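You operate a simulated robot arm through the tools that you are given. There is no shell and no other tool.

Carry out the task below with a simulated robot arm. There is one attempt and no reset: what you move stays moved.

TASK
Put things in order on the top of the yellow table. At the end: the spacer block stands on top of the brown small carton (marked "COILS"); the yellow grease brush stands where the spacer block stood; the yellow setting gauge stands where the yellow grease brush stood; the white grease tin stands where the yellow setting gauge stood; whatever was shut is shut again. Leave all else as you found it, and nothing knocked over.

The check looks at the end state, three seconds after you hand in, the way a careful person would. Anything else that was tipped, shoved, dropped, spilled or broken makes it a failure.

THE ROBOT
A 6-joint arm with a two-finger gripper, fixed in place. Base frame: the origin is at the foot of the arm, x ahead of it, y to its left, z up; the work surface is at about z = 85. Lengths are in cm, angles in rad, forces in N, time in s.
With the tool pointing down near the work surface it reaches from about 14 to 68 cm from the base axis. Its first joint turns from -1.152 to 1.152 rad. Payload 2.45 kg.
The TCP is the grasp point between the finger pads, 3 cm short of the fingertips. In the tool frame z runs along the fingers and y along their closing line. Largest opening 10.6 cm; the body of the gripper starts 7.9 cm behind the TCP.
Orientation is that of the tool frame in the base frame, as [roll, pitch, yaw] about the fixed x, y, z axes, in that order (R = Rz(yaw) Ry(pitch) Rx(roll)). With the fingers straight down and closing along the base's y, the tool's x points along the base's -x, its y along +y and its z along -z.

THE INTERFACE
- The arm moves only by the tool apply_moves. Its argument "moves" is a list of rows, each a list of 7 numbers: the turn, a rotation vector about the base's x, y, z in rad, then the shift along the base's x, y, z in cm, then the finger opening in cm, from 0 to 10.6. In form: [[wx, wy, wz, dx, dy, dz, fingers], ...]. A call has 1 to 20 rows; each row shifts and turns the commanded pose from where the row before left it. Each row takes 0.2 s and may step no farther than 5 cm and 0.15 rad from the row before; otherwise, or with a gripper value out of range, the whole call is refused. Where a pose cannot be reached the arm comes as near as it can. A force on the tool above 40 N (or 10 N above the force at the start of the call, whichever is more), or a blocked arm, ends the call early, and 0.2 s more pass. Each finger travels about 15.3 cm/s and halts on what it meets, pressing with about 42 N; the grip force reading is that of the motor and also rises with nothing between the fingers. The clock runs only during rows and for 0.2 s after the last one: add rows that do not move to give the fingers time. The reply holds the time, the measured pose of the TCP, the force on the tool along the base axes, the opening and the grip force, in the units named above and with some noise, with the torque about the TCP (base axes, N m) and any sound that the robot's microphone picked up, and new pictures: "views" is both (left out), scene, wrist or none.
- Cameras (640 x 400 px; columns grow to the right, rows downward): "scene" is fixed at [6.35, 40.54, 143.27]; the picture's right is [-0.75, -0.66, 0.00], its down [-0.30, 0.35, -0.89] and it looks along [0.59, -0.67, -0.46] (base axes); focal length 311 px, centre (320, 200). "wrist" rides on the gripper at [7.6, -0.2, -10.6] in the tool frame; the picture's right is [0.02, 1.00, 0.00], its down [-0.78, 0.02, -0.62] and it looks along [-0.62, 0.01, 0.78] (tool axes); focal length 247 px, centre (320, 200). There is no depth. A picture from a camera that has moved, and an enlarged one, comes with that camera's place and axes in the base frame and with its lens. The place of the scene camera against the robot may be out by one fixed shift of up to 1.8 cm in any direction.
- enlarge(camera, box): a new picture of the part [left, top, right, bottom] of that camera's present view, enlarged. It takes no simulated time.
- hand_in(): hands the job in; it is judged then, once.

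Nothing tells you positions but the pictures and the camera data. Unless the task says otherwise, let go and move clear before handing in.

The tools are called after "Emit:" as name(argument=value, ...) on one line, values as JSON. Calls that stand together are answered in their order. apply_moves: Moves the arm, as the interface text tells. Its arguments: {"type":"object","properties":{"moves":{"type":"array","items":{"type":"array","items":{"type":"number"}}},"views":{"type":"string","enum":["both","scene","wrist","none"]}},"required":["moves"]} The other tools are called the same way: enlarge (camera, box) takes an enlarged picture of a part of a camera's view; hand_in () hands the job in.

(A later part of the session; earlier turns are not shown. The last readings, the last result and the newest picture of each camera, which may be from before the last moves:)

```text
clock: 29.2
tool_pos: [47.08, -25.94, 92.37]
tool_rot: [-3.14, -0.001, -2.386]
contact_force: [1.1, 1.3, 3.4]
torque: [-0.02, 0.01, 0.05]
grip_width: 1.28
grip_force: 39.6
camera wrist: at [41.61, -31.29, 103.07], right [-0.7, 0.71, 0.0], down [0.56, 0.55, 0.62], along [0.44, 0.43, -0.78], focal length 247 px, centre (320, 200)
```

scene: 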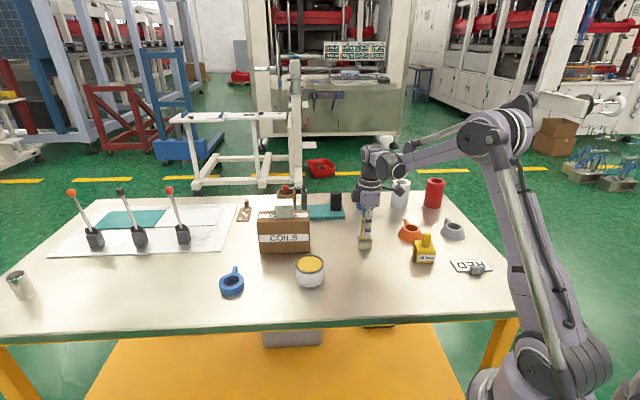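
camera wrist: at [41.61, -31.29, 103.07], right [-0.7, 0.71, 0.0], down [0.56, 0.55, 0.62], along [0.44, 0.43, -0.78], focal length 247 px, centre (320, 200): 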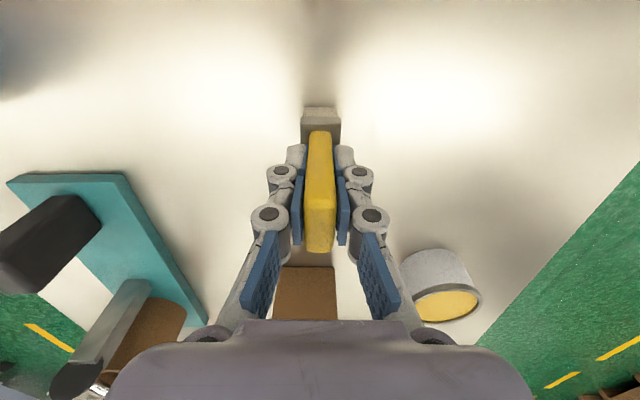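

The force has turned to +3 N, so the brush is touching the table at (47.1, -25.9). I'll open the fingers slowly and rise straight up.

Emit:
apply_moves(moves=[[0, 0, 0, 0, 0, 0, 1.6], [0, 0, 0, 0, 0, 0, 2.2], [0, 0, 0, 0, 0, 0, 3.5], [0, 0, 0, 0, 0, 0, 5], [0, 0, 0, 0, 0, 0, 5]], views="wrist")

Emit:
apply_moves(moves=[[0, 0, 0, 0, 0, 1, 5.5], [0, 0, 0, 0, 0, 2, 6], [0, 0, 0, 0, 0, 2, 6], [0, 0, 0, 0, 0, 3, 7], [0, 0, 0, 0, 0, 3, 8], [0, 0, 0, 0, 0, 0, 8]], views="both")

Emit:
enlarge(camera="wrist", box=[240, 40, 400, 160])

Emit:
enlarge(camera="scene", box=[300, 190, 460, 300])

```text
clock: 30.4
tool_pos: [47.07, -25.91, 92.26]
tool_rot: [-3.138, 0.0, -2.387]
contact_force: [-0.3, -0.8, 0.9]
torque: [0.03, -0.03, 0.0]
grip_width: 5.03
grip_force: 0.0
camera wrist: at [41.61, -31.3, 103.06], right [-0.7, 0.71, 0.0], down [0.56, 0.55, 0.62], along [0.44, 0.43, -0.78], focal length 247 px, centre (320, 200)
```

wrist: 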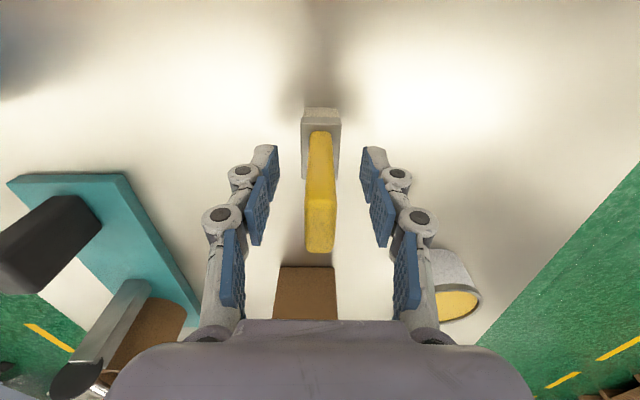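

```text
clock: 31.8
tool_pos: [47.16, -25.82, 103.32]
tool_rot: [-3.141, -0.001, -2.386]
contact_force: [-0.3, 0.8, -0.3]
torque: [-0.02, 0.04, 0.03]
grip_width: 8.0
grip_force: 0.0
camera wrist: at [41.66, -31.21, 114.07], right [-0.7, 0.71, 0.0], down [0.56, 0.55, 0.62], along [0.44, 0.43, -0.78], focal length 247 px, centre (320, 200)
```

scene: 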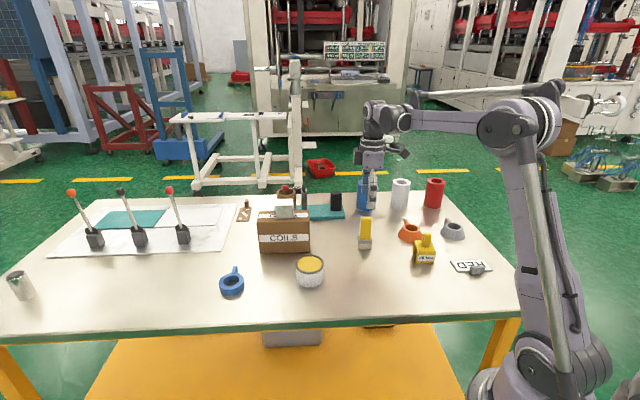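
wrist: 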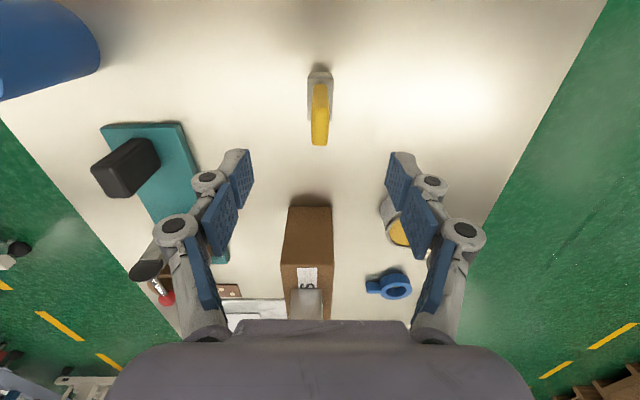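

```text
3.33 times, centred on (320, 100) of wrist
camera zoom: at [41.66, -31.21, 114.07], right [-0.7, 0.71, 0.0], down [0.56, 0.55, 0.62], along [0.44, 0.43, -0.78], focal length 823 px, centre (320, 533)
```

zoom: 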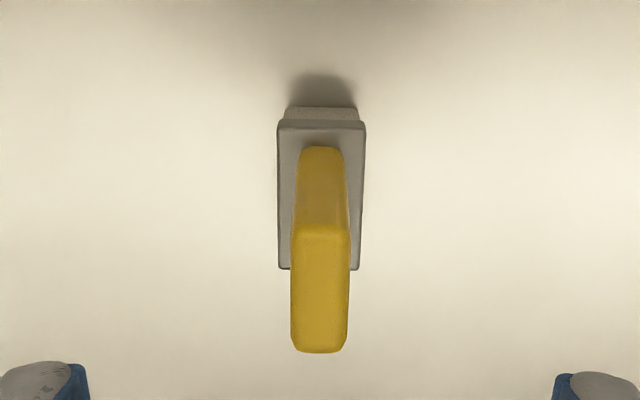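

```text
3.64 times, centred on (380, 245) of scene
camera zoom: at [6.35, 40.54, 143.27], right [-0.75, -0.66, 0.0], down [-0.3, 0.35, -0.89], along [0.59, -0.67, -0.46], focal length 1131 px, centre (102, 36)
```

zoom: 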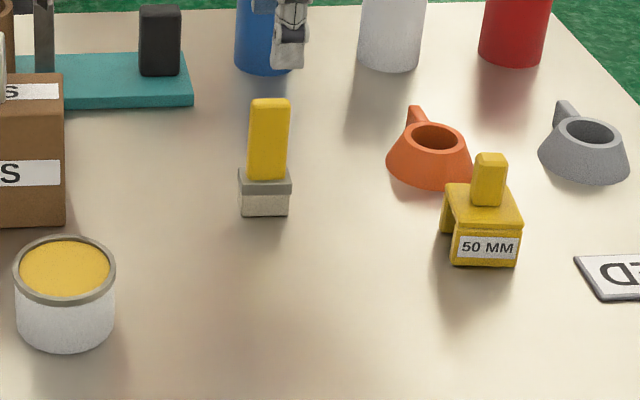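

The brush stands upright where the cube was. Next is the gauge, which I put near (31, -32), so I'll go above it to measure it.

Emit:
apply_moves(moves=[[0, 0, 0, -2, -0.8, 1, 8], [0, 0, 0, -4, -1.6, 1, 9], [0, 0, 0, -4, -1.6, 0, 10], [0, 0, 0, -4, -1.6, 0, 10], [0, 0, 0, -2, -0.9, 0, 10], [0, 0, 0, 0, 0, 0, 10]], views="wrist")

Emit:
enlarge(camera="wrist", box=[220, 20, 420, 170])

```text
clock: 33.2
tool_pos: [30.94, -32.41, 105.3]
tool_rot: [-3.139, 0.0, -2.388]
contact_force: [-0.9, 0.4, 0.5]
torque: [-0.02, -0.02, -0.02]
grip_width: 9.99
grip_force: 0.1
camera wrist: at [25.48, -37.84, 116.05], right [-0.7, 0.71, 0.0], down [0.56, 0.55, 0.62], along [0.44, 0.43, -0.78], focal length 247 px, centre (320, 200)
```

wrist: 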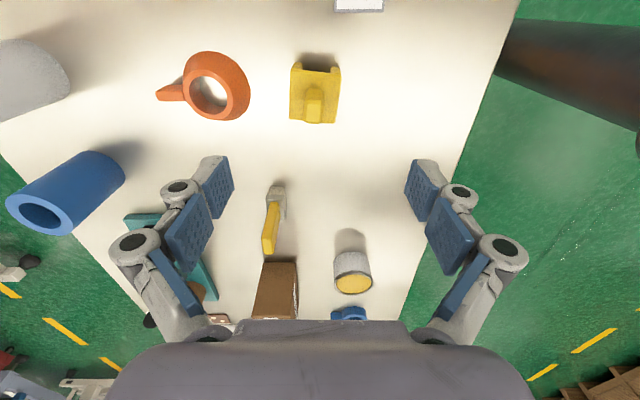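

```text
2.67 times, centred on (320, 95) of wrist
camera zoom: at [25.48, -37.84, 116.05], right [-0.7, 0.71, 0.0], down [0.56, 0.55, 0.62], along [0.44, 0.43, -0.78], focal length 659 px, centre (320, 480)
```

zoom: 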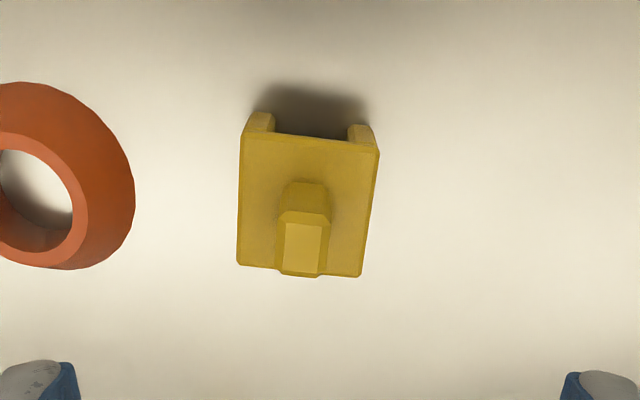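

The gauge bridge is about 5.1 x 4.7 cm with its top near z = 89.8 and a knob reaching z = 94. Its centre is near (31.5, -32.9), turned slightly from the hand, so I'll correct for that and come lower for a check.

Emit:
apply_moves(moves=[[0, 0, -0.08, 0.55, -0.5, -2, 8], [0, 0, 0, 0, 0, -2.3, 6], [0, 0, 0, 0, 0, -2, 5], [0, 0, 0, 0, 0, 0, 5]], views="wrist")

Emit:
enlarge(camera="wrist", box=[220, 40, 420, 190])

```text
clock: 34.2
tool_pos: [31.49, -33.0, 98.99]
tool_rot: [-3.139, 0.0, -2.469]
contact_force: [-0.7, 0.1, -0.5]
torque: [0.02, -0.03, -0.01]
grip_width: 5.01
grip_force: 0.0
camera wrist: at [25.7, -37.91, 109.72], right [-0.64, 0.77, 0.0], down [0.6, 0.5, 0.62], along [0.48, 0.4, -0.78], focal length 247 px, centre (320, 200)
```

wrist: 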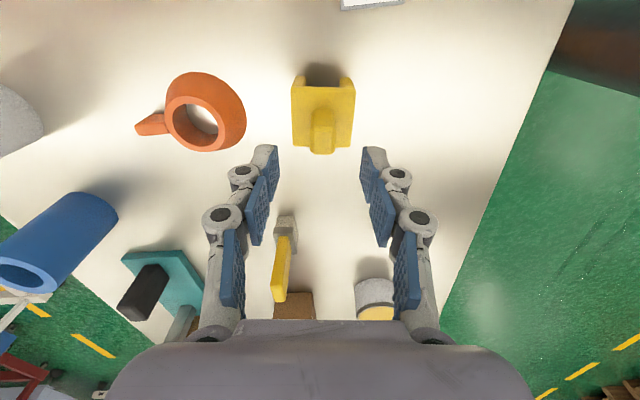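

```text
2.67 times, centred on (320, 115) of wrist
camera zoom: at [25.7, -37.91, 109.72], right [-0.64, 0.77, 0.0], down [0.6, 0.5, 0.62], along [0.48, 0.4, -0.78], focal length 659 px, centre (320, 427)
```

zoom: 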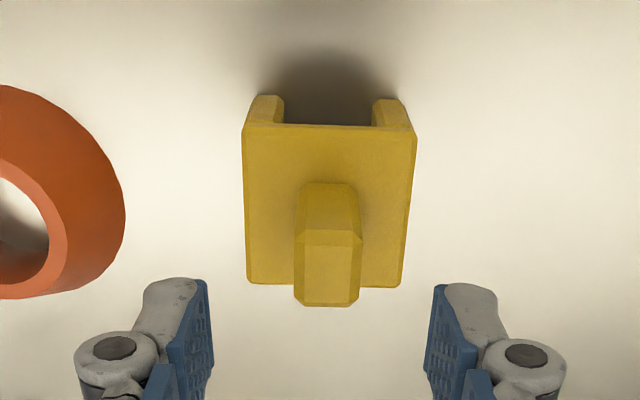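

The gauge is nearly square to the fingers now, with its centre at (31.4, -32.95) and the knob centred to within 0.15 cm. I'll make the last small correction and lower onto the knob, keeping the fingertips just above the bridge top.

Emit:
apply_moves(moves=[[0, 0, -0.03, -0.13, 0.0, -1.5, 5], [0, 0, 0, 0, 0, -2, 5], [0, 0, 0, 0, 0, -1.5, 5], [0, 0, 0, 0, 0, -0.7, 5], [0, 0, 0, 0, 0, 0, 5]], views="both")

Emit:
enlarge(camera="wrist", box=[220, 60, 420, 210])

Emit:
enlarge(camera="scene", box=[370, 200, 480, 280])

```text
clock: 35.4
tool_pos: [31.47, -32.96, 93.21]
tool_rot: [-3.139, 0.0, -2.499]
contact_force: [0.0, -0.2, -0.4]
torque: [0.01, -0.02, 0.01]
grip_width: 4.98
grip_force: 0.0
camera wrist: at [25.46, -37.68, 104.02], right [-0.62, 0.79, 0.0], down [0.62, 0.48, 0.62], along [0.49, 0.38, -0.78], focal length 247 px, centre (320, 200)
```

scene: 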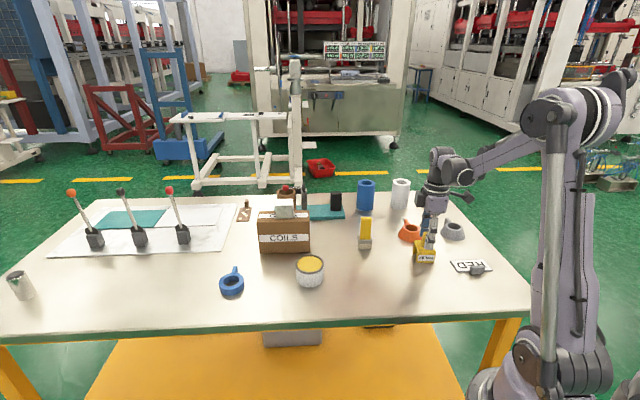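
wrist: 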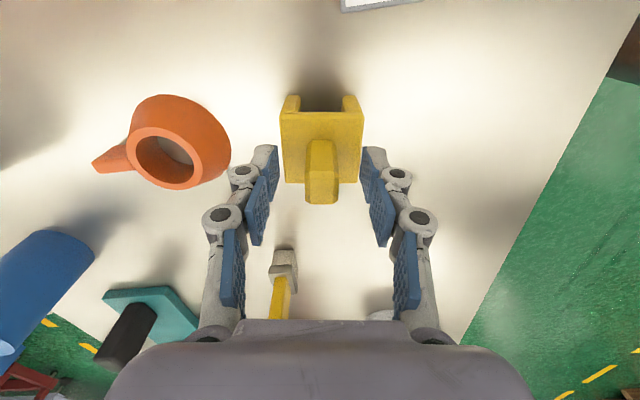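

```text
2.67 times, centred on (320, 135) of wrist
camera zoom: at [25.46, -37.68, 104.02], right [-0.62, 0.79, 0.0], down [0.62, 0.48, 0.62], along [0.49, 0.38, -0.78], focal length 659 px, centre (320, 373)
```

zoom: 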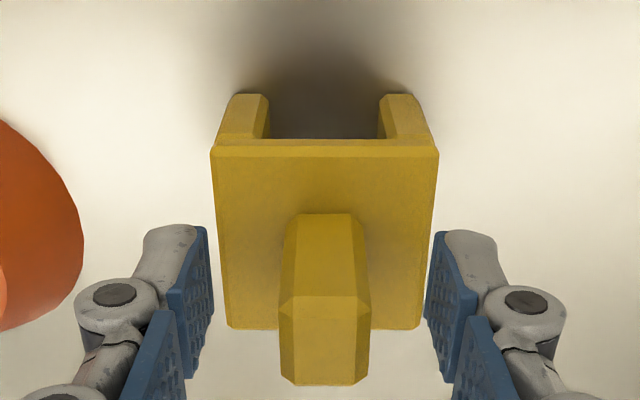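

```text
5.00 times, centred on (425, 240) of scene
camera zoom: at [6.35, 40.54, 143.27], right [-0.75, -0.66, 0.0], down [-0.3, 0.35, -0.89], along [0.59, -0.67, -0.46], focal length 1555 px, centre (-205, 0)
```

zoom: 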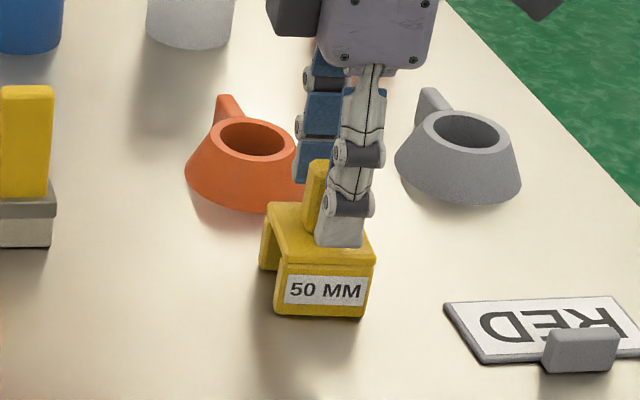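

The knob is between the pads and the fingertips clear the bridge top. I'll close on it.

Emit:
apply_moves(moves=[[0, 0, 0, 0, 0, 0, 3], [0, 0, 0, 0, 0, 0, 2], [0, 0, 0, 0, 0, 0, 1.2], [0, 0, 0, 0, 0, 0, 1], [0, 0, 0, 0, 0, 0, 1]], views="both")

Emit:
enlarge(camera="wrist", box=[220, 60, 420, 210])

```text
clock: 36.6
tool_pos: [31.41, -33.0, 93.27]
tool_rot: [-3.139, 0.0, -2.496]
contact_force: [0.3, 0.1, 0.2]
torque: [0.03, -0.04, 0.01]
grip_width: 1.7
grip_force: 41.8
camera wrist: at [25.45, -37.68, 104.04], right [-0.62, 0.79, 0.0], down [0.62, 0.48, 0.62], along [0.49, 0.38, -0.78], focal length 247 px, centre (320, 200)
```

scene: 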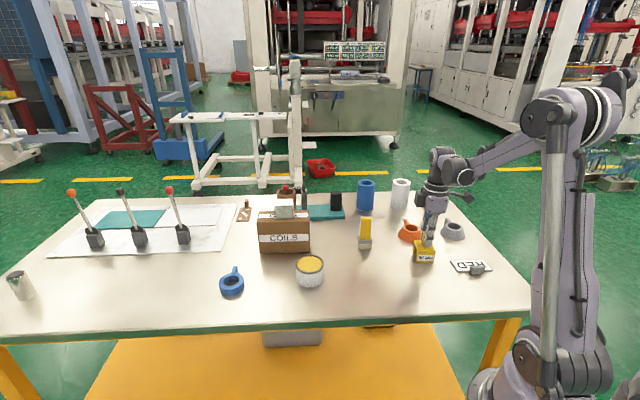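
wrist: 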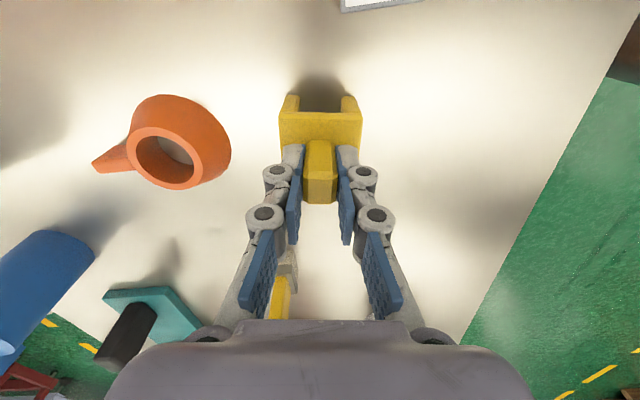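

```text
2.67 times, centred on (320, 135) of wrist
camera zoom: at [25.45, -37.68, 104.04], right [-0.62, 0.79, 0.0], down [0.62, 0.48, 0.62], along [0.49, 0.38, -0.78], focal length 659 px, centre (320, 373)
```

zoom: 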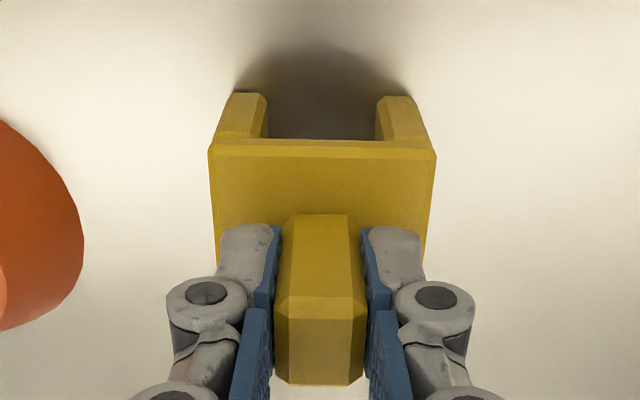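

The gauge is held with a 1.7 cm opening. I'll lift it straight up and carry it to the brush's old spot at (38.2, -14.25).

Emit:
apply_moves(moves=[[0, 0, 0, 0, 0, 1, 1], [0, 0, 0, 0, 0, 2, 1], [0, 0, 0, 0, 0, 3, 1], [0, 0, 0, 0, 0, 3, 1], [0, 0, 0, 0.5, 1.35, 0, 1], [0, 0, 0, 0.9, 2.4, 0, 1], [0, 0, 0, 0.9, 2.5, 0, 1], [0, 0, 0, 0.9, 2.5, 0, 1], [0, 0, 0, 0.9, 2.5, 0, 1], [0, 0, 0, 0.9, 2.5, 0, 1], [0, 0, 0, 0.9, 2.4, 0, 1], [0, 0, 0, 0.7, 1.8, 0, 1], [0, 0, 0, 0.34, 0.9, 0, 1], [0, 0, 0, 0, 0, 0, 1], [0, 0, 0, 0, 0, 0, 1]], views="both")

```text
clock: 39.8
tool_pos: [38.44, -14.09, 102.25]
tool_rot: [-3.138, 0.0, -2.497]
contact_force: [-0.3, 0.7, -0.7]
torque: [0.02, -0.01, 0.02]
grip_width: 1.7
grip_force: 42.3
camera wrist: at [32.39, -18.79, 113.04], right [-0.62, 0.79, 0.0], down [0.62, 0.48, 0.62], along [0.49, 0.38, -0.78], focal length 247 px, centre (320, 200)
```

scene: 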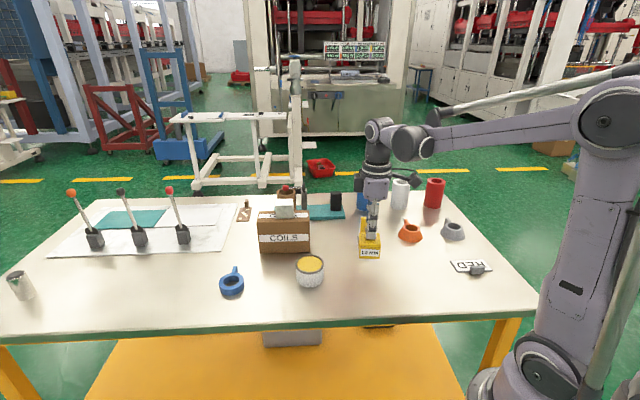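
wrist: 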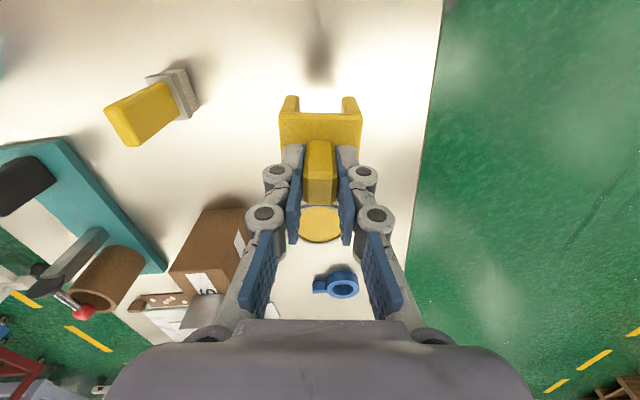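

The gauge is over the brush's old spot with empty table below. I'll lower it close to the table, then feel for contact.

Emit:
apply_moves(moves=[[0, 0, 0, -0.05, -0.05, -2, 1], [0, 0, 0, 0, 0, -2.5, 1], [0, 0, 0, 0, 0, -2.5, 1], [0, 0, 0, 0, 0, -1.2, 1], [0, 0, 0, 0, 0, -0.5, 1], [0, 0, 0, 0, 0, 0, 1]], views="none")

Emit:
apply_moves(moves=[[0, 0, 0, 0, 0, -0.12, 1], [0, 0, 0, 0, 0, 0, 1]], views="none")

```text
clock: 41.2
tool_pos: [38.31, -14.11, 93.64]
tool_rot: [-3.139, 0.003, -2.498]
contact_force: [0.1, 0.0, -1.9]
torque: [-0.02, -0.01, -0.03]
grip_width: 1.71
grip_force: 42.3
```

```text
clock: 41.8
tool_pos: [38.41, -14.09, 93.4]
tool_rot: [-3.14, 0.0, -2.496]
contact_force: [0.6, -0.3, -1.4]
torque: [0.02, 0.01, 0.02]
grip_width: 1.7
grip_force: 42.4
```

Emit:
apply_moves(moves=[[0, 0, 0, 0, 0, -0.08, 1], [0, 0, 0, 0, 0, 0, 1]], views="none")

Emit:
apply_moves(moves=[[0, 0, 0, 0, 0, -0.07, 1], [0, 0, 0, 0, 0, 0, 1]], views="none")

```text
clock: 42.4
tool_pos: [38.41, -14.09, 93.3]
tool_rot: [-3.14, 0.0, -2.497]
contact_force: [-0.1, 0.2, -0.4]
torque: [0.0, -0.03, -0.01]
grip_width: 1.7
grip_force: 41.5
```

```text
clock: 43.0
tool_pos: [38.43, -14.15, 93.32]
tool_rot: [-3.139, -0.003, -2.496]
contact_force: [-0.5, 0.4, 0.3]
torque: [-0.03, 0.01, -0.01]
grip_width: 1.73
grip_force: 42.3
```

The gauge is just touching or within a hair of the table. One more small step down to confirm.

Emit:
apply_moves(moves=[[0, 0, 0, 0, 0, -0.06, 1], [0, 0, 0, 0, 0, 0, 1]], views="both")

Emit:
enlarge(camera="scene", box=[320, 210, 420, 290])

```text
clock: 43.6
tool_pos: [38.33, -14.14, 93.16]
tool_rot: [-3.14, 0.0, -2.497]
contact_force: [0.2, 1.9, 22.9]
torque: [-0.02, 0.03, -0.01]
grip_width: 1.72
grip_force: 41.7
camera wrist: at [32.33, -18.88, 104.03], right [-0.62, 0.79, 0.0], down [0.62, 0.48, 0.62], along [0.49, 0.38, -0.78], focal length 247 px, centre (320, 200)
```

scene: 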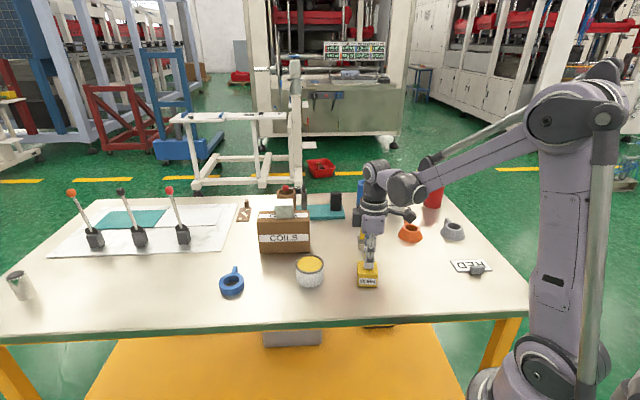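
wrist: 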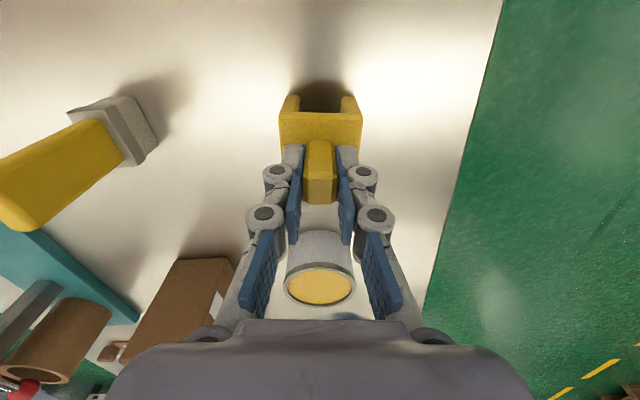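

```text
5.00 times, centred on (370, 250) of scene
camera zoom: at [6.32, 40.56, 143.26], right [-0.75, -0.66, 0.0], down [-0.3, 0.35, -0.89], along [0.59, -0.67, -0.46], focal length 1555 px, centre (70, -50)
```

zoom: 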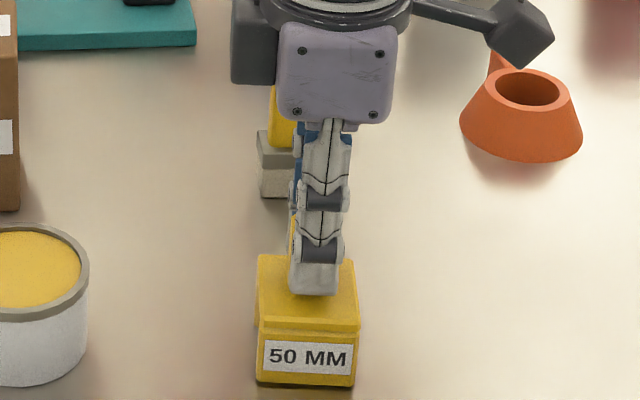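

It's in firm contact now at 23 N. I'll relax slightly, then open the fingers slowly.

Emit:
apply_moves(moves=[[0, 0, 0, 0, 0, 0.05, 1], [0, 0, 0, 0, 0, 0, 1]], views="none")

Emit:
apply_moves(moves=[[0, 0, 0, 0, 0, 0, 2], [0, 0, 0, 0, 0, 0, 2.6], [0, 0, 0, 0, 0, 0, 4], [0, 0, 0, 0, 0, 0, 5], [0, 0, 0, 0, 0, 0, 5]], views="wrist")

```text
clock: 44.2
tool_pos: [38.33, -14.09, 93.21]
tool_rot: [-3.14, 0.0, -2.498]
contact_force: [1.2, 1.5, 7.2]
torque: [0.03, -0.02, -0.01]
grip_width: 1.71
grip_force: 42.7
```

```text
clock: 45.4
tool_pos: [38.37, -14.17, 93.33]
tool_rot: [-3.139, -0.001, -2.496]
contact_force: [0.1, 0.7, 0.2]
torque: [-0.02, -0.02, -0.01]
grip_width: 4.99
grip_force: 0.1
camera wrist: at [32.34, -18.88, 104.05], right [-0.62, 0.79, 0.0], down [0.62, 0.48, 0.62], along [0.49, 0.38, -0.78], focal length 247 px, centre (320, 200)
```

wrist: 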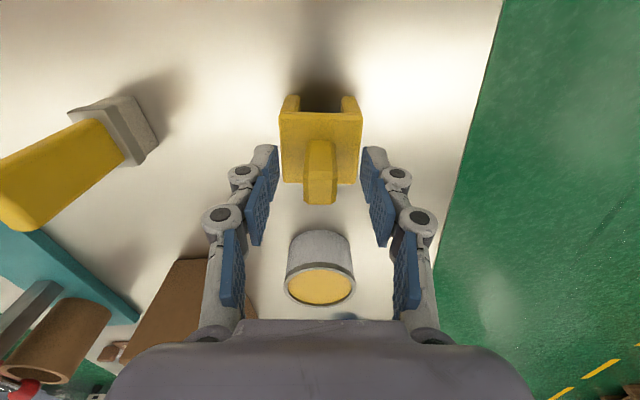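

The gauge stands free in the brush's old place. I'll rise and go above the tin, near (49.9, -5.5), squaring the hand so the fingers will stay clear of the carton and, later, of the orange object.

Emit:
apply_moves(moves=[[0, 0, 0, 0, 0, 1, 5], [0, 0, 0, 0, 0, 2, 5], [0, 0, 0, 0, 0, 2.5, 6], [0, 0, 0, 0, 0, 3, 8], [0, 0, 0, 0, 0, 3.5, 9], [0, 0, -0.13, 2.3, 1.7, 0, 10], [0, 0, -0.13, 2.3, 1.7, 0, 10.6], [0, 0, -0.13, 2.3, 1.7, 0, 10.6], [0, 0, -0.13, 2.3, 1.7, 0, 10.6], [0, 0, -0.122, 2.3, 1.8, 0, 10.6], [0, 0, 0, 0, 0, 0, 10.6]], views="both")

Emit:
enlarge(camera="wrist", box=[240, 20, 400, 140])

Emit:
enlarge(camera="scene", box=[280, 210, 440, 300])

```text
clock: 47.8
tool_pos: [49.85, -5.53, 105.29]
tool_rot: [-3.139, -0.001, 3.141]
contact_force: [0.4, 0.2, -0.7]
torque: [0.02, -0.01, 0.03]
grip_width: 10.59
grip_force: 0.1
camera wrist: at [42.25, -5.7, 116.05], right [-0.02, 1.0, 0.0], down [0.78, 0.02, 0.62], along [0.62, 0.01, -0.78], focal length 247 px, centre (320, 200)
```

scene: 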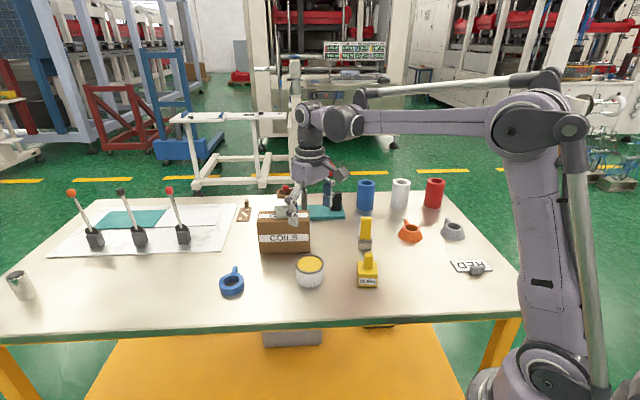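
wrist: 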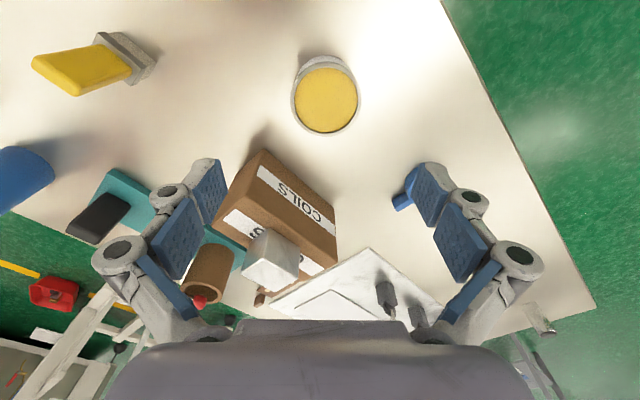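

```text
3.33 times, centred on (320, 80) of wrist
camera zoom: at [42.25, -5.7, 116.05], right [-0.02, 1.0, 0.0], down [0.78, 0.02, 0.62], along [0.62, 0.01, -0.78], focal length 823 px, centre (320, 600)
```

zoom: 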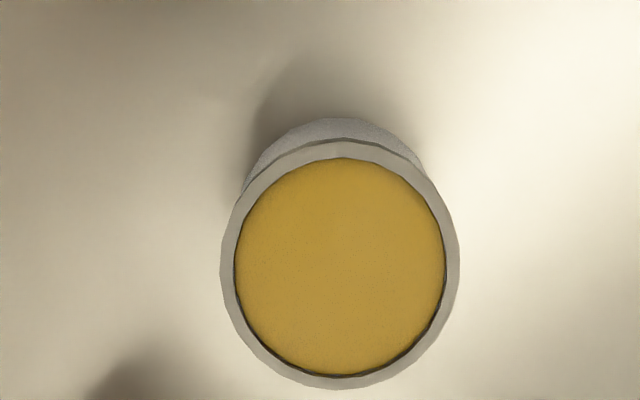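

```text
4.00 times, centred on (360, 255) of scene
camera zoom: at [6.35, 40.54, 143.27], right [-0.75, -0.66, 0.0], down [-0.3, 0.35, -0.89], along [0.59, -0.67, -0.46], focal length 1244 px, centre (160, -20)
```

zoom: 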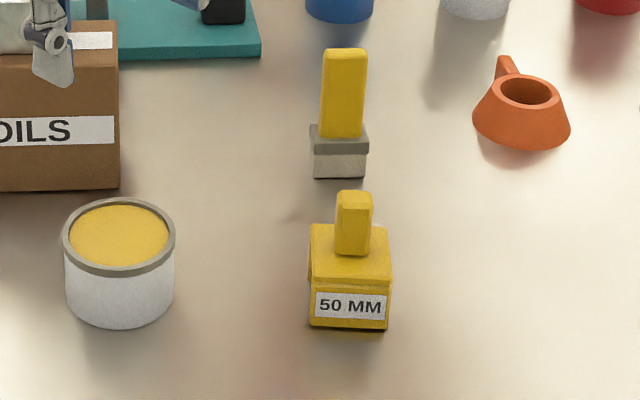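

The gauge sits well in its new place. The tin is about 7.5 cm across and 4.4 cm tall, centred near (50.35, -5.05), so I'll correct for that and come down partway to re-check before straddling it.

Emit:
apply_moves(moves=[[0, 0, 0, 0.5, 0.46, -2, 10.6], [0, 0, 0, 0, 0, -3, 10.6], [0, 0, 0, 0, 0, -3, 10.6], [0, 0, 0, 0, 0, -1, 10.6], [0, 0, 0, 0, 0, 0, 10.6]], views="wrist")

Emit:
enlarge(camera="wrist", box=[200, 60, 440, 220])

```text
clock: 49.0
tool_pos: [50.39, -5.07, 96.35]
tool_rot: [-3.141, 0.001, -3.139]
contact_force: [0.0, -0.5, 0.5]
torque: [-0.05, -0.01, 0.01]
grip_width: 10.61
grip_force: 0.0
camera wrist: at [42.75, -5.22, 107.09], right [-0.02, 1.0, 0.0], down [0.78, 0.02, 0.62], along [0.62, 0.01, -0.78], focal length 247 px, centre (320, 200)
```

wrist: 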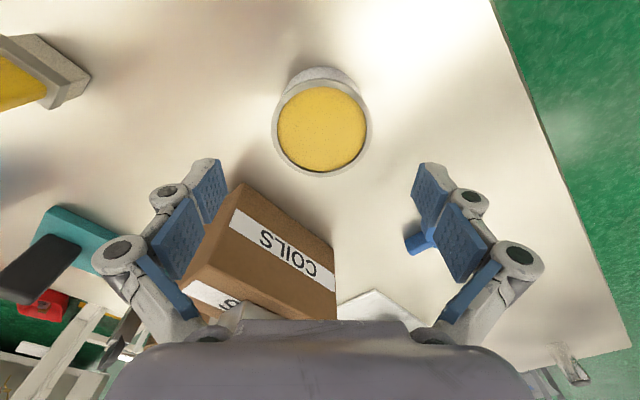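

```text
2.50 times, centred on (320, 140) of wrist
camera zoom: at [42.75, -5.22, 107.09], right [-0.02, 1.0, 0.0], down [0.78, 0.02, 0.62], along [0.62, 0.01, -0.78], focal length 617 px, centre (320, 350)
```

zoom: 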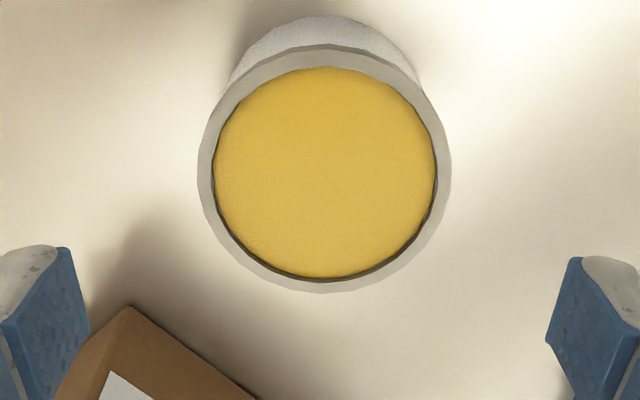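

The tin is centred between the open fingers to within 0.1 cm. I'll lower until the fingertips are just above the table on both sides of it.

Emit:
apply_moves(moves=[[0, 0, 0, 0.08, 0, -2, 10.6], [0, 0, 0, 0, 0, -2, 10.6], [0, 0, 0, 0, 0, -2, 10.6], [0, 0, 0, 0, 0, -1.2, 10.6], [0, 0, 0, 0, 0, -0.5, 10.6], [0, 0, 0, 0, 0, 0, 10.6]], views="both")

Emit:
enlarge(camera="scene", box=[250, 190, 390, 300])

```text
clock: 50.4
tool_pos: [50.41, -5.09, 88.61]
tool_rot: [-3.139, 0.001, -3.139]
contact_force: [0.1, 0.2, -0.1]
torque: [-0.02, -0.02, 0.0]
grip_width: 10.61
grip_force: 0.1
camera wrist: at [42.77, -5.26, 99.33], right [-0.02, 1.0, 0.0], down [0.78, 0.02, 0.62], along [0.62, 0.01, -0.78], focal length 247 px, centre (320, 200)
```

scene: 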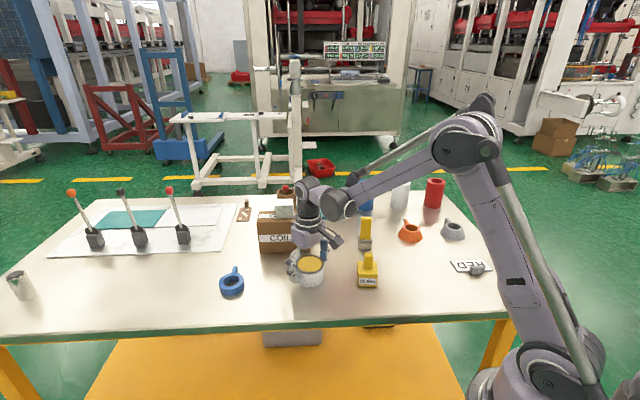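
wrist: 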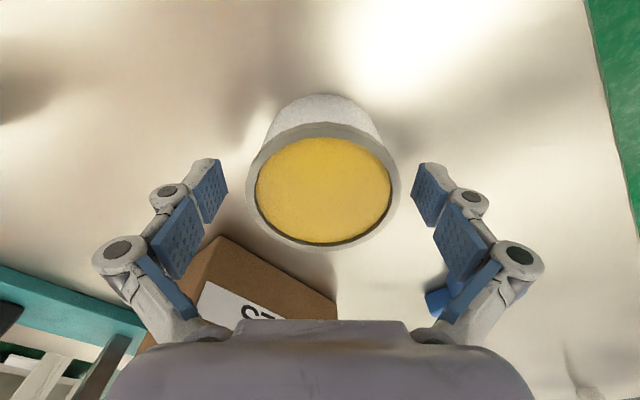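

```text
3.64 times, centred on (320, 245) of scene
camera zoom: at [6.35, 40.54, 143.27], right [-0.75, -0.66, 0.0], down [-0.3, 0.35, -0.89], along [0.59, -0.67, -0.46], focal length 1131 px, centre (320, 36)
```

zoom: 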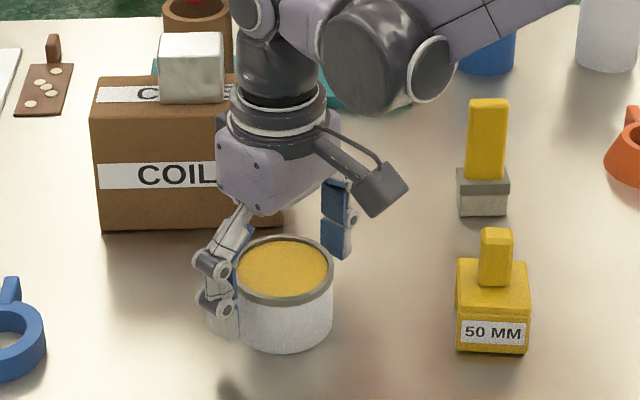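

The fingers straddle the tin evenly and clear everything else. I'll close on it slowly.

Emit:
apply_moves(moves=[[0, 0, 0, 0, 0, 0, 9.5], [0, 0, 0, 0, 0, 0, 8.5], [0, 0, 0, 0, 0, 0, 8], [0, 0, 0, 0, 0, 0, 7.5], [0, 0, 0, 0, 0, 0, 7], [0, 0, 0, 0, 0, 0, 6.5], [0, 0, 0, 0, 0, 0, 6.5]], views="wrist")

```text
clock: 52.0
tool_pos: [50.5, -5.14, 88.67]
tool_rot: [-3.14, 0.001, -3.141]
contact_force: [1.3, 1.5, 10.4]
torque: [0.05, 0.08, -0.1]
grip_width: 6.99
grip_force: 42.0
camera wrist: at [42.76, -5.25, 99.38], right [-0.02, 1.0, 0.0], down [0.78, 0.02, 0.62], along [0.62, 0.01, -0.78], focal length 247 px, centre (320, 200)
```

wrist: 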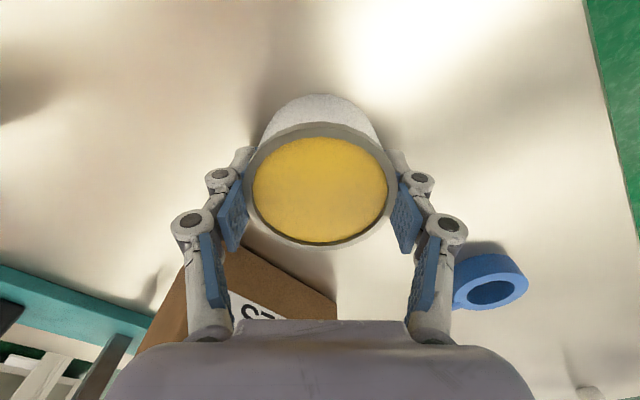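

The tin is gripped at a 7.0 cm opening. I'll lift a little first to check it comes up level.

Emit:
apply_moves(moves=[[0, 0, 0, 0, 0, 0.3, 6.5], [0, 0, 0, 0, 0, 0.5, 6.5], [0, 0, 0, 0, 0, 0.7, 6.5], [0, 0, 0, 0, 0, 0, 6.5]], views="both")

Emit:
enlarge(camera="scene", box=[250, 190, 390, 300])

```text
clock: 53.0
tool_pos: [50.46, -5.15, 90.07]
tool_rot: [-3.141, 0.0, -3.14]
contact_force: [0.1, 0.0, -1.0]
torque: [0.0, 0.0, -0.01]
grip_width: 6.99
grip_force: 42.0
camera wrist: at [42.86, -5.24, 100.88], right [-0.02, 1.0, 0.0], down [0.78, 0.02, 0.62], along [0.62, 0.01, -0.78], focal length 247 px, centre (320, 200)
```

scene: 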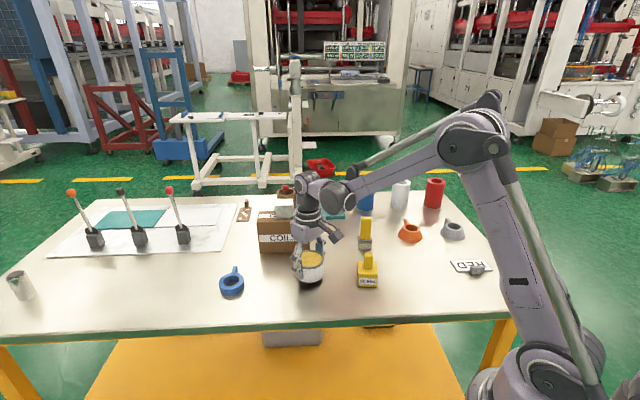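
wrist: 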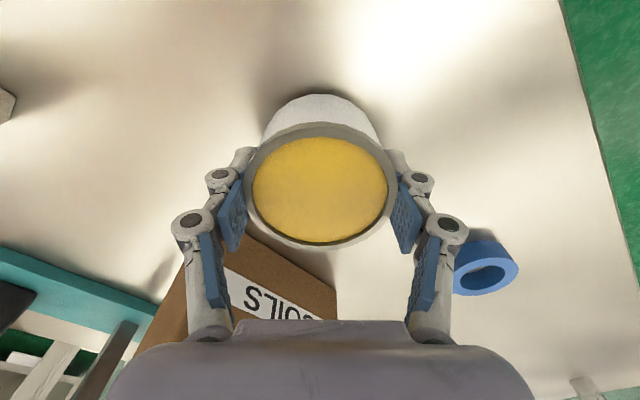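

```text
3.64 times, centred on (320, 245) of scene
camera zoom: at [6.35, 40.54, 143.27], right [-0.75, -0.66, 0.0], down [-0.3, 0.35, -0.89], along [0.59, -0.67, -0.46], focal length 1131 px, centre (320, 36)
```

zoom: 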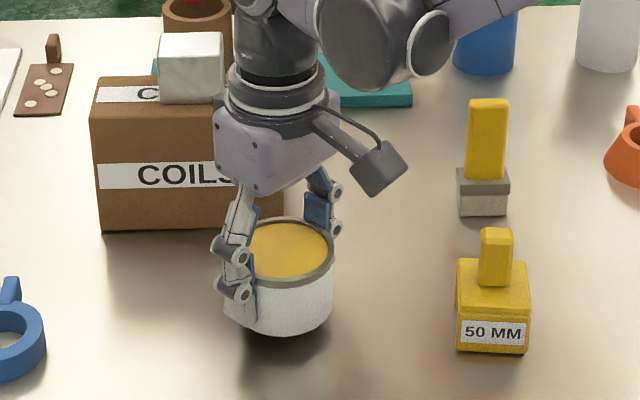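

The tin lifts level with no spill. I'll raise it well above the other objects, then carry it smoothly to the gauge's old spot at (31.4, -33.0).

Emit:
apply_moves(moves=[[0, 0, 0, 0, 0, 1, 6.5], [0, 0, 0, 0, 0, 2, 6.5], [0, 0, 0, 0, 0, 3, 6.5], [0, 0, 0, 0, 0, 3, 6.5], [0, 0, 0, 0, 0, 3, 6.5], [0, 0, 0, 0, 0, 1.5, 6.5], [0, 0, 0, 0, 0, 0.5, 6.5], [0, 0, 0, 0, 0, 0, 6.5]], views="wrist")

Emit:
apply_moves(moves=[[0, 0, 0, -0.655, -0.953, 0, 6.5], [0, 0, 0, -1.146, -1.668, 0, 6.5], [0, 0, 0, -1.638, -2.383, 0, 6.5], [0, 0, 0, -1.638, -2.383, 0, 6.5], [0, 0, 0, -1.638, -2.383, 0, 6.5], [0, 0, 0, -1.638, -2.383, 0, 6.5], [0, 0, 0, -1.638, -2.383, 0, 6.5], [0, 0, 0, -1.638, -2.383, 0, 6.5], [0, 0, 0, -1.638, -2.383, 0, 6.5], [0, 0, 0, -1.638, -2.383, 0, 6.5], [0, 0, 0, -1.638, -2.383, 0, 6.5], [0, 0, 0, -1.31, -1.906, 0, 6.5], [0, 0, 0, -0.819, -1.191, 0, 6.5], [0, 0, 0, -0.491, -0.715, 0, 6.5], [0, 0, 0, 0, 0, 0, 6.5], [0, 0, 0, 0, 0, 0, 6.5]], views="both")

```text
clock: 54.8
tool_pos: [50.52, -5.12, 104.12]
tool_rot: [-3.138, -0.001, -3.14]
contact_force: [0.4, 0.1, -0.8]
torque: [-0.02, 0.02, 0.01]
grip_width: 6.99
grip_force: 42.2
camera wrist: at [42.81, -5.26, 114.87], right [-0.02, 1.0, 0.0], down [0.78, 0.02, 0.62], along [0.62, 0.01, -0.78], focal length 247 px, centre (320, 200)
```

wrist: 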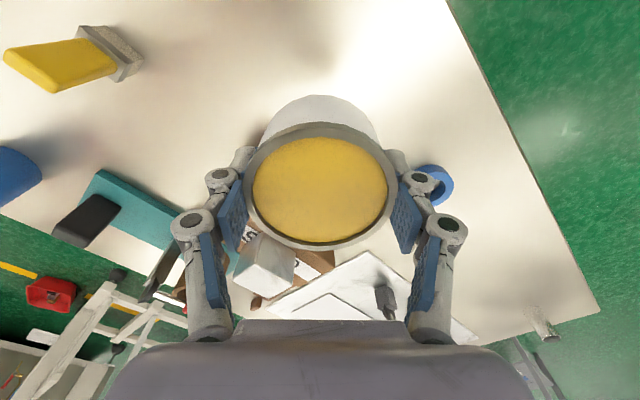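

```text
clock: 58.2
tool_pos: [31.21, -33.06, 104.02]
tool_rot: [-3.141, 0.0, -3.14]
contact_force: [0.4, -0.2, -0.8]
torque: [0.02, 0.01, -0.02]
grip_width: 6.95
grip_force: 41.8
camera wrist: at [23.6, -33.18, 114.84], right [-0.02, 1.0, 0.0], down [0.78, 0.02, 0.62], along [0.62, 0.01, -0.78], focal length 247 px, centre (320, 200)
```

scene: 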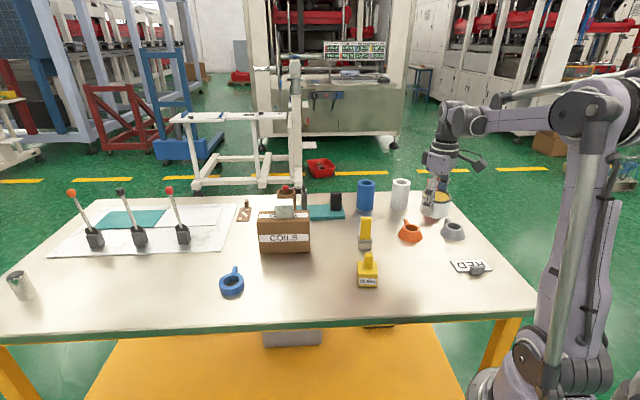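
wrist: 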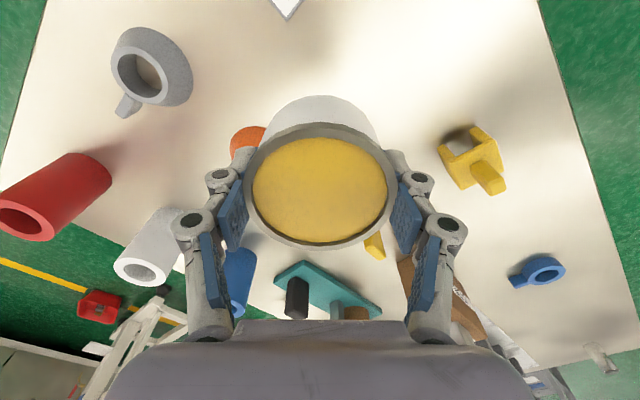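

The tin is over the gauge's old spot, still level. I'll lower part way and check the clearance to the orange object before setting it down.

Emit:
apply_moves(moves=[[0, 0, 0, 0.05, 0, -1, 6.5], [0, 0, 0, 0, 0, -2, 6.5], [0, 0, 0, 0, 0, -2.5, 6.5], [0, 0, 0, 0, 0, -2.5, 6.5], [0, 0, 0, 0, 0, -1.5, 6.5], [0, 0, 0, 0, 0, -0.5, 6.5], [0, 0, 0, 0, 0, 0, 6.5]], views="both")

Emit:
enlarge(camera="scene", box=[360, 180, 500, 290])

```text
clock: 59.8
tool_pos: [31.27, -33.03, 94.08]
tool_rot: [-3.139, 0.0, -3.139]
contact_force: [0.1, 0.1, -0.6]
torque: [-0.01, 0.02, -0.01]
grip_width: 6.98
grip_force: 42.0
camera wrist: at [23.67, -33.12, 104.84], right [-0.02, 1.0, 0.0], down [0.78, 0.02, 0.62], along [0.62, 0.01, -0.78], focal length 247 px, centre (320, 200)
```

scene: 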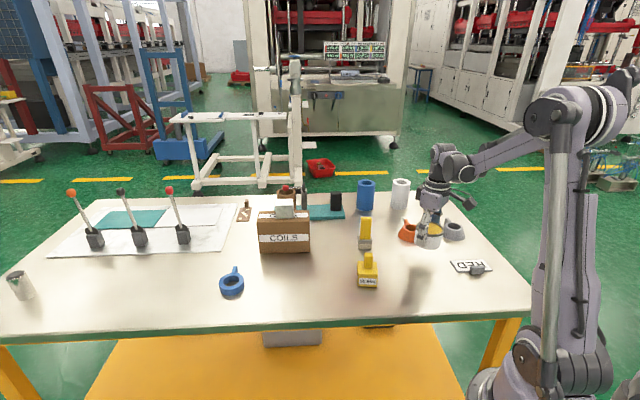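
wrist: 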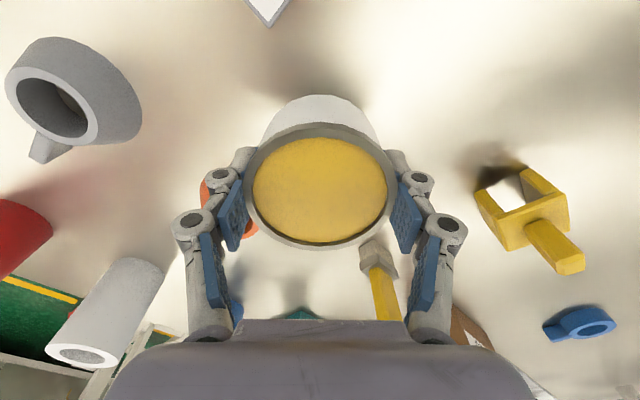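

```text
3.64 times, centred on (430, 235) of scene
camera zoom: at [6.35, 40.54, 143.27], right [-0.75, -0.66, 0.0], down [-0.3, 0.35, -0.89], along [0.59, -0.67, -0.46], focal length 1131 px, centre (-80, 73)
```

zoom: 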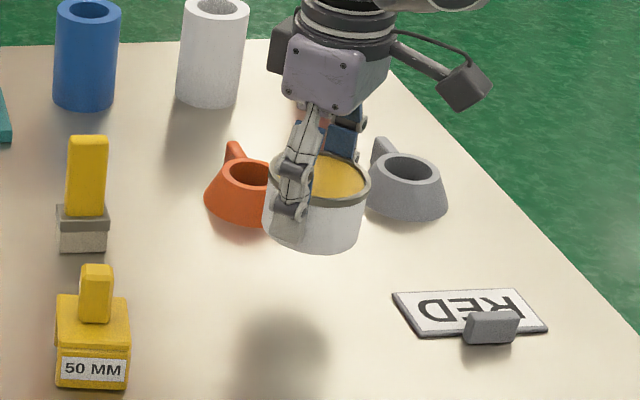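

There is clear space around the target: the orange and grey objects stay over 3 cm away from the fingers. I'll continue down to just above the table.

Emit:
apply_moves(moves=[[0, 0, 0, 0, 0, -1, 6.5], [0, 0, 0, 0, 0, -1.5, 6.5], [0, 0, 0, 0, 0, -1.3, 6.5], [0, 0, 0, 0, 0, -0.8, 6.5], [0, 0, 0, 0, 0, -0.4, 6.5], [0, 0, 0, 0, 0, 0, 6.5]], views="wrist")

Emit:
apply_moves(moves=[[0, 0, 0, 0, 0, -0.15, 6.5], [0, 0, 0, 0, 0, 0, 6.5]], views="none")

```text
clock: 61.2
tool_pos: [31.33, -32.98, 89.04]
tool_rot: [-3.14, -0.001, -3.139]
contact_force: [-0.5, -0.2, -0.8]
torque: [0.01, 0.02, 0.02]
grip_width: 6.94
grip_force: 42.3
camera wrist: at [23.65, -33.14, 99.81], right [-0.02, 1.0, 0.0], down [0.78, 0.02, 0.62], along [0.62, 0.01, -0.78], focal length 247 px, centre (320, 200)
```

wrist: 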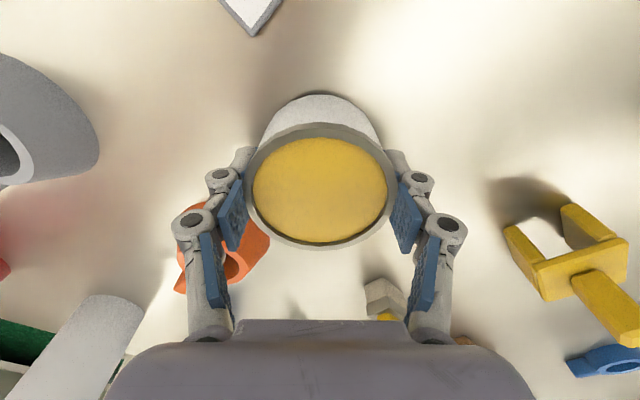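

```text
clock: 61.8
tool_pos: [31.38, -33.03, 88.84]
tool_rot: [-3.14, 0.001, -3.14]
contact_force: [1.2, -0.8, -1.3]
torque: [-0.01, -0.02, 0.0]
grip_width: 6.96
grip_force: 42.2
```

Emit:
apply_moves(moves=[[0, 0, 0, 0, 0, -0.08, 6.5], [0, 0, 0, 0, 0, 0, 6.5]], views="none")

Emit:
apply_moves(moves=[[0, 0, 0, 0, 0, -0.06, 6.5], [0, 0, 0, 0, 0, 0, 6.5]], views="none")

```text
clock: 62.4
tool_pos: [31.42, -32.92, 88.96]
tool_rot: [-3.14, -0.001, -3.141]
contact_force: [-1.0, -0.1, -0.2]
torque: [-0.01, 0.02, -0.01]
grip_width: 6.96
grip_force: 41.6
```

```text
clock: 63.0
tool_pos: [31.29, -32.99, 88.75]
tool_rot: [-3.139, -0.001, -3.14]
contact_force: [-0.5, 0.0, -1.4]
torque: [0.0, -0.02, 0.01]
grip_width: 6.94
grip_force: 42.3
```

The tin still hangs a hair above the table, with the force near its weight. I'll go down in small steps until contact shows.

Emit:
apply_moves(moves=[[0, 0, 0, 0, 0, -0.06, 6.5], [0, 0, 0, 0, 0, 0, 6.5]], views="none")

Emit:
apply_moves(moves=[[0, 0, 0, 0, 0, -0.05, 6.5], [0, 0, 0, 0, 0, 0, 6.5]], views="none")

```text
clock: 63.6
tool_pos: [31.33, -33.09, 88.73]
tool_rot: [-3.138, 0.001, -3.139]
contact_force: [0.1, 0.3, -0.9]
torque: [-0.01, -0.03, -0.01]
grip_width: 6.93
grip_force: 42.0
```

```text
clock: 64.2
tool_pos: [31.33, -32.91, 88.62]
tool_rot: [-3.139, 0.0, -3.14]
contact_force: [-0.3, 0.0, -1.0]
torque: [-0.01, -0.03, 0.01]
grip_width: 6.96
grip_force: 41.6
```

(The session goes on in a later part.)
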